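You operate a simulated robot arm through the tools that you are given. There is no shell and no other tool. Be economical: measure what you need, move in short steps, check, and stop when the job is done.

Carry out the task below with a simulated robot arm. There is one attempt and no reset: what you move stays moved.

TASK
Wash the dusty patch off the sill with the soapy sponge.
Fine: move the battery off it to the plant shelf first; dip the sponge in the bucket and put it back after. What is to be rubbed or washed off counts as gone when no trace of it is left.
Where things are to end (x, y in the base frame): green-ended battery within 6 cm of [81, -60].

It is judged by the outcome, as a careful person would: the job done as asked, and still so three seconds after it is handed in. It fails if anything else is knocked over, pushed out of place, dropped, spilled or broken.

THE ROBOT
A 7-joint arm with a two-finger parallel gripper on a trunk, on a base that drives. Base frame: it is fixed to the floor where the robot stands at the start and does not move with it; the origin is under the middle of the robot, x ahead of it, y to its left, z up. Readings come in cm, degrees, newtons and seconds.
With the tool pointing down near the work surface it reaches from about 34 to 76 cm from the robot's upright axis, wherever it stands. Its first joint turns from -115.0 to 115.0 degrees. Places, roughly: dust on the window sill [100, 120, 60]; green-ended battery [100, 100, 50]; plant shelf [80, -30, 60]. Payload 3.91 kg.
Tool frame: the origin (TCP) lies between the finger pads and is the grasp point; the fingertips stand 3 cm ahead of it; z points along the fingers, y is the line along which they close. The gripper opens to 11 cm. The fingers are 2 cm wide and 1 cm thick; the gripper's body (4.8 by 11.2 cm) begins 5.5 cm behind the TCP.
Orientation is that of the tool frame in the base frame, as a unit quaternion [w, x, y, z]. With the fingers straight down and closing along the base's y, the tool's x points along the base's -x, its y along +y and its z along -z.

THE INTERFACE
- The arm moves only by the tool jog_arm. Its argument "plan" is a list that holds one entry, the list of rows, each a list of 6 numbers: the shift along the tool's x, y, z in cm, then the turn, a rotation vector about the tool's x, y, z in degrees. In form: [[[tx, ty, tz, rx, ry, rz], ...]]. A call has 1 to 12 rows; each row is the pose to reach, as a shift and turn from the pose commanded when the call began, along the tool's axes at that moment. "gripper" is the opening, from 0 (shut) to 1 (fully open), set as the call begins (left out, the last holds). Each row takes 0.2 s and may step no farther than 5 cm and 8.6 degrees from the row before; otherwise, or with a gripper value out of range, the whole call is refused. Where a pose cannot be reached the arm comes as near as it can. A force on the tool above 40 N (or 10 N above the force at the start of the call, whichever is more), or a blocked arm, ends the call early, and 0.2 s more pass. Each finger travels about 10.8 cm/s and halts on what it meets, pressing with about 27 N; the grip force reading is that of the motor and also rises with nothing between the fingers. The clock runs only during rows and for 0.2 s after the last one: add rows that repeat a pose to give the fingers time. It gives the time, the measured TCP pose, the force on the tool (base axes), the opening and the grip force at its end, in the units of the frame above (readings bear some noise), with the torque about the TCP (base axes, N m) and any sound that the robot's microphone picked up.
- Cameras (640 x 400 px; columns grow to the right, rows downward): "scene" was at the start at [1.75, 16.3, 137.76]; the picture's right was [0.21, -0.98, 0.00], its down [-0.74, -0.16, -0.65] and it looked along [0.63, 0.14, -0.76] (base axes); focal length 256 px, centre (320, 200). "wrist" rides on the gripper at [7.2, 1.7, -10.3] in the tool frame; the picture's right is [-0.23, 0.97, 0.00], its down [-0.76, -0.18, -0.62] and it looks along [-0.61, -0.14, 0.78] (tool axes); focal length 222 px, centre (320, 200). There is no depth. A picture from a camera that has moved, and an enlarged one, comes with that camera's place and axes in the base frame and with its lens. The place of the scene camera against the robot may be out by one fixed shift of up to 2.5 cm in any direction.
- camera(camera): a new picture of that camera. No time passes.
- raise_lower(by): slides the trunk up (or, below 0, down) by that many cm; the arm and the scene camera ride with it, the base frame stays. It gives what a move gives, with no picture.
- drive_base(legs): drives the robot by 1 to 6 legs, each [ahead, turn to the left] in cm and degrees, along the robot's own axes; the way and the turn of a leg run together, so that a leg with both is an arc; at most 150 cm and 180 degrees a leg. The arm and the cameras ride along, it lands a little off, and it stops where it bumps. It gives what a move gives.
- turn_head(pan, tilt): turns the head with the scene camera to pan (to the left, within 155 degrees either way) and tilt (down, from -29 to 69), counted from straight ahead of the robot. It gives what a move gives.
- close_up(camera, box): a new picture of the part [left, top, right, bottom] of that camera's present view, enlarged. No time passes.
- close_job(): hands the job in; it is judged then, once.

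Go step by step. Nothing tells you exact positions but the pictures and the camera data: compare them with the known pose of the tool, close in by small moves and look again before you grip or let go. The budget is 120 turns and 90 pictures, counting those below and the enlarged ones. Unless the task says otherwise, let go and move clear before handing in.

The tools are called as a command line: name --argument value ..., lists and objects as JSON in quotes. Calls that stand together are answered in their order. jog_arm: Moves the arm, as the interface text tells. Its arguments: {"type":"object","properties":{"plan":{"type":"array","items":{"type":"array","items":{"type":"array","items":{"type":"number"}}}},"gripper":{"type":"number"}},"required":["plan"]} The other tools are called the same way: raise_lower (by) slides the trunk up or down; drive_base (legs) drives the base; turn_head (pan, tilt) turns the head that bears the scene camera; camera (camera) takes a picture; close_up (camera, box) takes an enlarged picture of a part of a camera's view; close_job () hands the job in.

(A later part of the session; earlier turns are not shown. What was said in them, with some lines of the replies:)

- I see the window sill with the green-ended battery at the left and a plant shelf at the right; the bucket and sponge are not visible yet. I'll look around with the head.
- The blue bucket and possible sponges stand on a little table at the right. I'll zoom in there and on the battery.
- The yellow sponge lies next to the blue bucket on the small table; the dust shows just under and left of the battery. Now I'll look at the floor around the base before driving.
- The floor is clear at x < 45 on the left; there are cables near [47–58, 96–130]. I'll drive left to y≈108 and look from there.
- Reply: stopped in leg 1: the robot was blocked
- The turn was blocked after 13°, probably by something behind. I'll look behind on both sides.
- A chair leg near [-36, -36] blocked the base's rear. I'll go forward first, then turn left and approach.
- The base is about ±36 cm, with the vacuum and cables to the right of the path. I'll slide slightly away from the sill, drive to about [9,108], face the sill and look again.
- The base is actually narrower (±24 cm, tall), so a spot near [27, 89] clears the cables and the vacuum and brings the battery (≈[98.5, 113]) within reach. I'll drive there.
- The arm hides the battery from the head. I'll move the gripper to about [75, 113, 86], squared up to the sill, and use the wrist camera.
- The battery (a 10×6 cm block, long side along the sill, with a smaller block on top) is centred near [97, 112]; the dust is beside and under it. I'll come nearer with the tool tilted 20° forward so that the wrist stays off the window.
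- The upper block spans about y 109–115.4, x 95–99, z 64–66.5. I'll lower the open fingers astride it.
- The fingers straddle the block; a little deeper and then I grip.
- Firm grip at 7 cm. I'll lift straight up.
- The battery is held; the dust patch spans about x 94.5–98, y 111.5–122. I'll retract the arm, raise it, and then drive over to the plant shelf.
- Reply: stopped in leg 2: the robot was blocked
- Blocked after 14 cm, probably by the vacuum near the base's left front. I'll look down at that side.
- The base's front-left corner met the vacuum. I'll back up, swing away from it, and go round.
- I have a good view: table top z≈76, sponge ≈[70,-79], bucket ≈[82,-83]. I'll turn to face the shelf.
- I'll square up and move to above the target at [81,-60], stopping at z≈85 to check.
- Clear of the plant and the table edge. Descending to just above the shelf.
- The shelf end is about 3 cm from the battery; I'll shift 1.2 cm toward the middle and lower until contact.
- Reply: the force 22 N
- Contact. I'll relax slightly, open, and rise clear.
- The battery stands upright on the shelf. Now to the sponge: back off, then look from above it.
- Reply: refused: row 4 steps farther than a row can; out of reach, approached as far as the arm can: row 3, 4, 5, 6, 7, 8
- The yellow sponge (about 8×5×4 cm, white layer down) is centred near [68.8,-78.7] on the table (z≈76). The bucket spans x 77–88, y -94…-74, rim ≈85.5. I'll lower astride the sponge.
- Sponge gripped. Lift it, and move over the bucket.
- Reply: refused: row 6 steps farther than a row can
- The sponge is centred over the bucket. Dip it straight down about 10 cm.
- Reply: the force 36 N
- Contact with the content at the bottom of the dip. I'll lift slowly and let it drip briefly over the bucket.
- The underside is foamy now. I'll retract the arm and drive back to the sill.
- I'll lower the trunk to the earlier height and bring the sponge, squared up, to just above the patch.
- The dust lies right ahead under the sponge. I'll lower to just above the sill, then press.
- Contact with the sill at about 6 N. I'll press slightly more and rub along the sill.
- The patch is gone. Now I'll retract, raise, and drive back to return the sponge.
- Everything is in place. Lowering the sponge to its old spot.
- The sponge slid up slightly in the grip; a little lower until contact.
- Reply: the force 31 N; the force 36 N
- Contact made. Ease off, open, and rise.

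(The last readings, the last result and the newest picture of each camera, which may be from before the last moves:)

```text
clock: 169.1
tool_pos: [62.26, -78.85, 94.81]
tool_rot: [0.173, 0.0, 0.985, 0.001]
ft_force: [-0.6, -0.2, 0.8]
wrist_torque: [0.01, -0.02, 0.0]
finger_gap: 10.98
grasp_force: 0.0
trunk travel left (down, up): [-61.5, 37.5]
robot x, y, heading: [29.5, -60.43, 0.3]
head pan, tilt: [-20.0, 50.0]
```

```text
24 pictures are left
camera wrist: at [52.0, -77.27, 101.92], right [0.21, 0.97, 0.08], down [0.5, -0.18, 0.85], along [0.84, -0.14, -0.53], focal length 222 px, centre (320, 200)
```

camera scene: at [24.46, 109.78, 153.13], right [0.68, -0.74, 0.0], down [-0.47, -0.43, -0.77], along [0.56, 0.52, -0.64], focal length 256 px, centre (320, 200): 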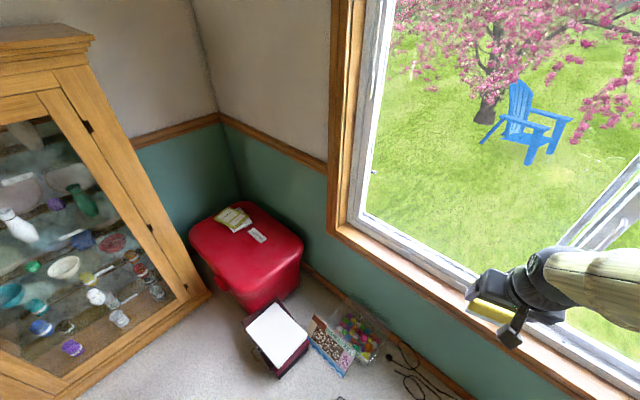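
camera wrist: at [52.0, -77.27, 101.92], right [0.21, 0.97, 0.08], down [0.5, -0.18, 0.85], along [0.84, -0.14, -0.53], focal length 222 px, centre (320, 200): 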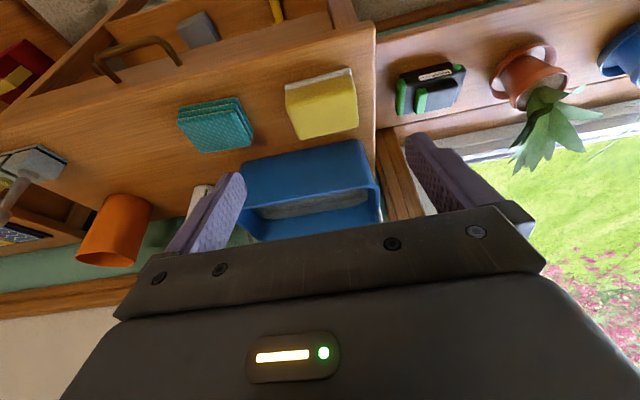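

The sponge is back on its spot, the bucket and battery are undisturbed. One last look at the sill and floor from here.

turn_head --pan 68 --tilt 30

close_up --camera "scene" --box '[220, 100, 540, 300]'

```text
clock: 170.8
tool_pos: [62.25, -78.85, 94.62]
tool_rot: [0.173, -0.001, 0.985, 0.001]
ft_force: [0.2, 0.1, 0.1]
wrist_torque: [0.0, -0.04, -0.05]
finger_gap: 10.96
grasp_force: 0.1
trunk travel left (down, up): [-61.5, 37.5]
robot x, y, heading: [29.43, -60.2, 0.2]
head pan, tilt: [68.0, 30.0]
```

```text
2.00 times, centred on (380, 200) of scene
camera zoom: at [26.91, -37.2, 154.67], right [0.93, -0.37, 0.0], down [-0.19, -0.46, -0.87], along [0.32, 0.8, -0.5], focal length 512 px, centre (200, 200)
```

zoom: 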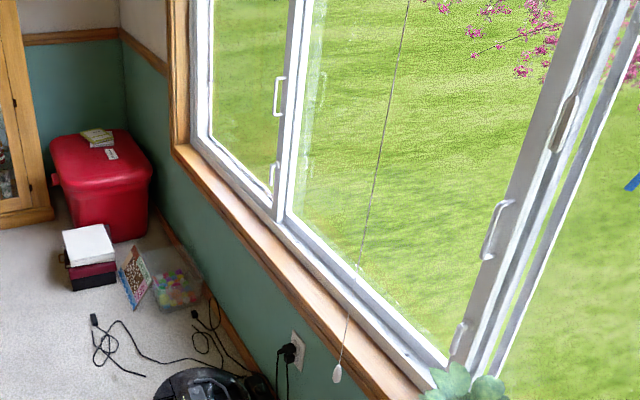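

The sill looks clean and everything else is where it was; I'm handing in the job.

close_job

```text
The job is handed in.
```

The dusty patch is washed off the sill, with no trace visible in close-ups. The battery stands on the plant shelf at about [81, -59], and the sponge, dipped once in the bucket, is back in its place.

While driving, the base was stopped twice by contact, once probably by a chair leg and once probably by the robot vacuum. Neither appeared moved afterwards.
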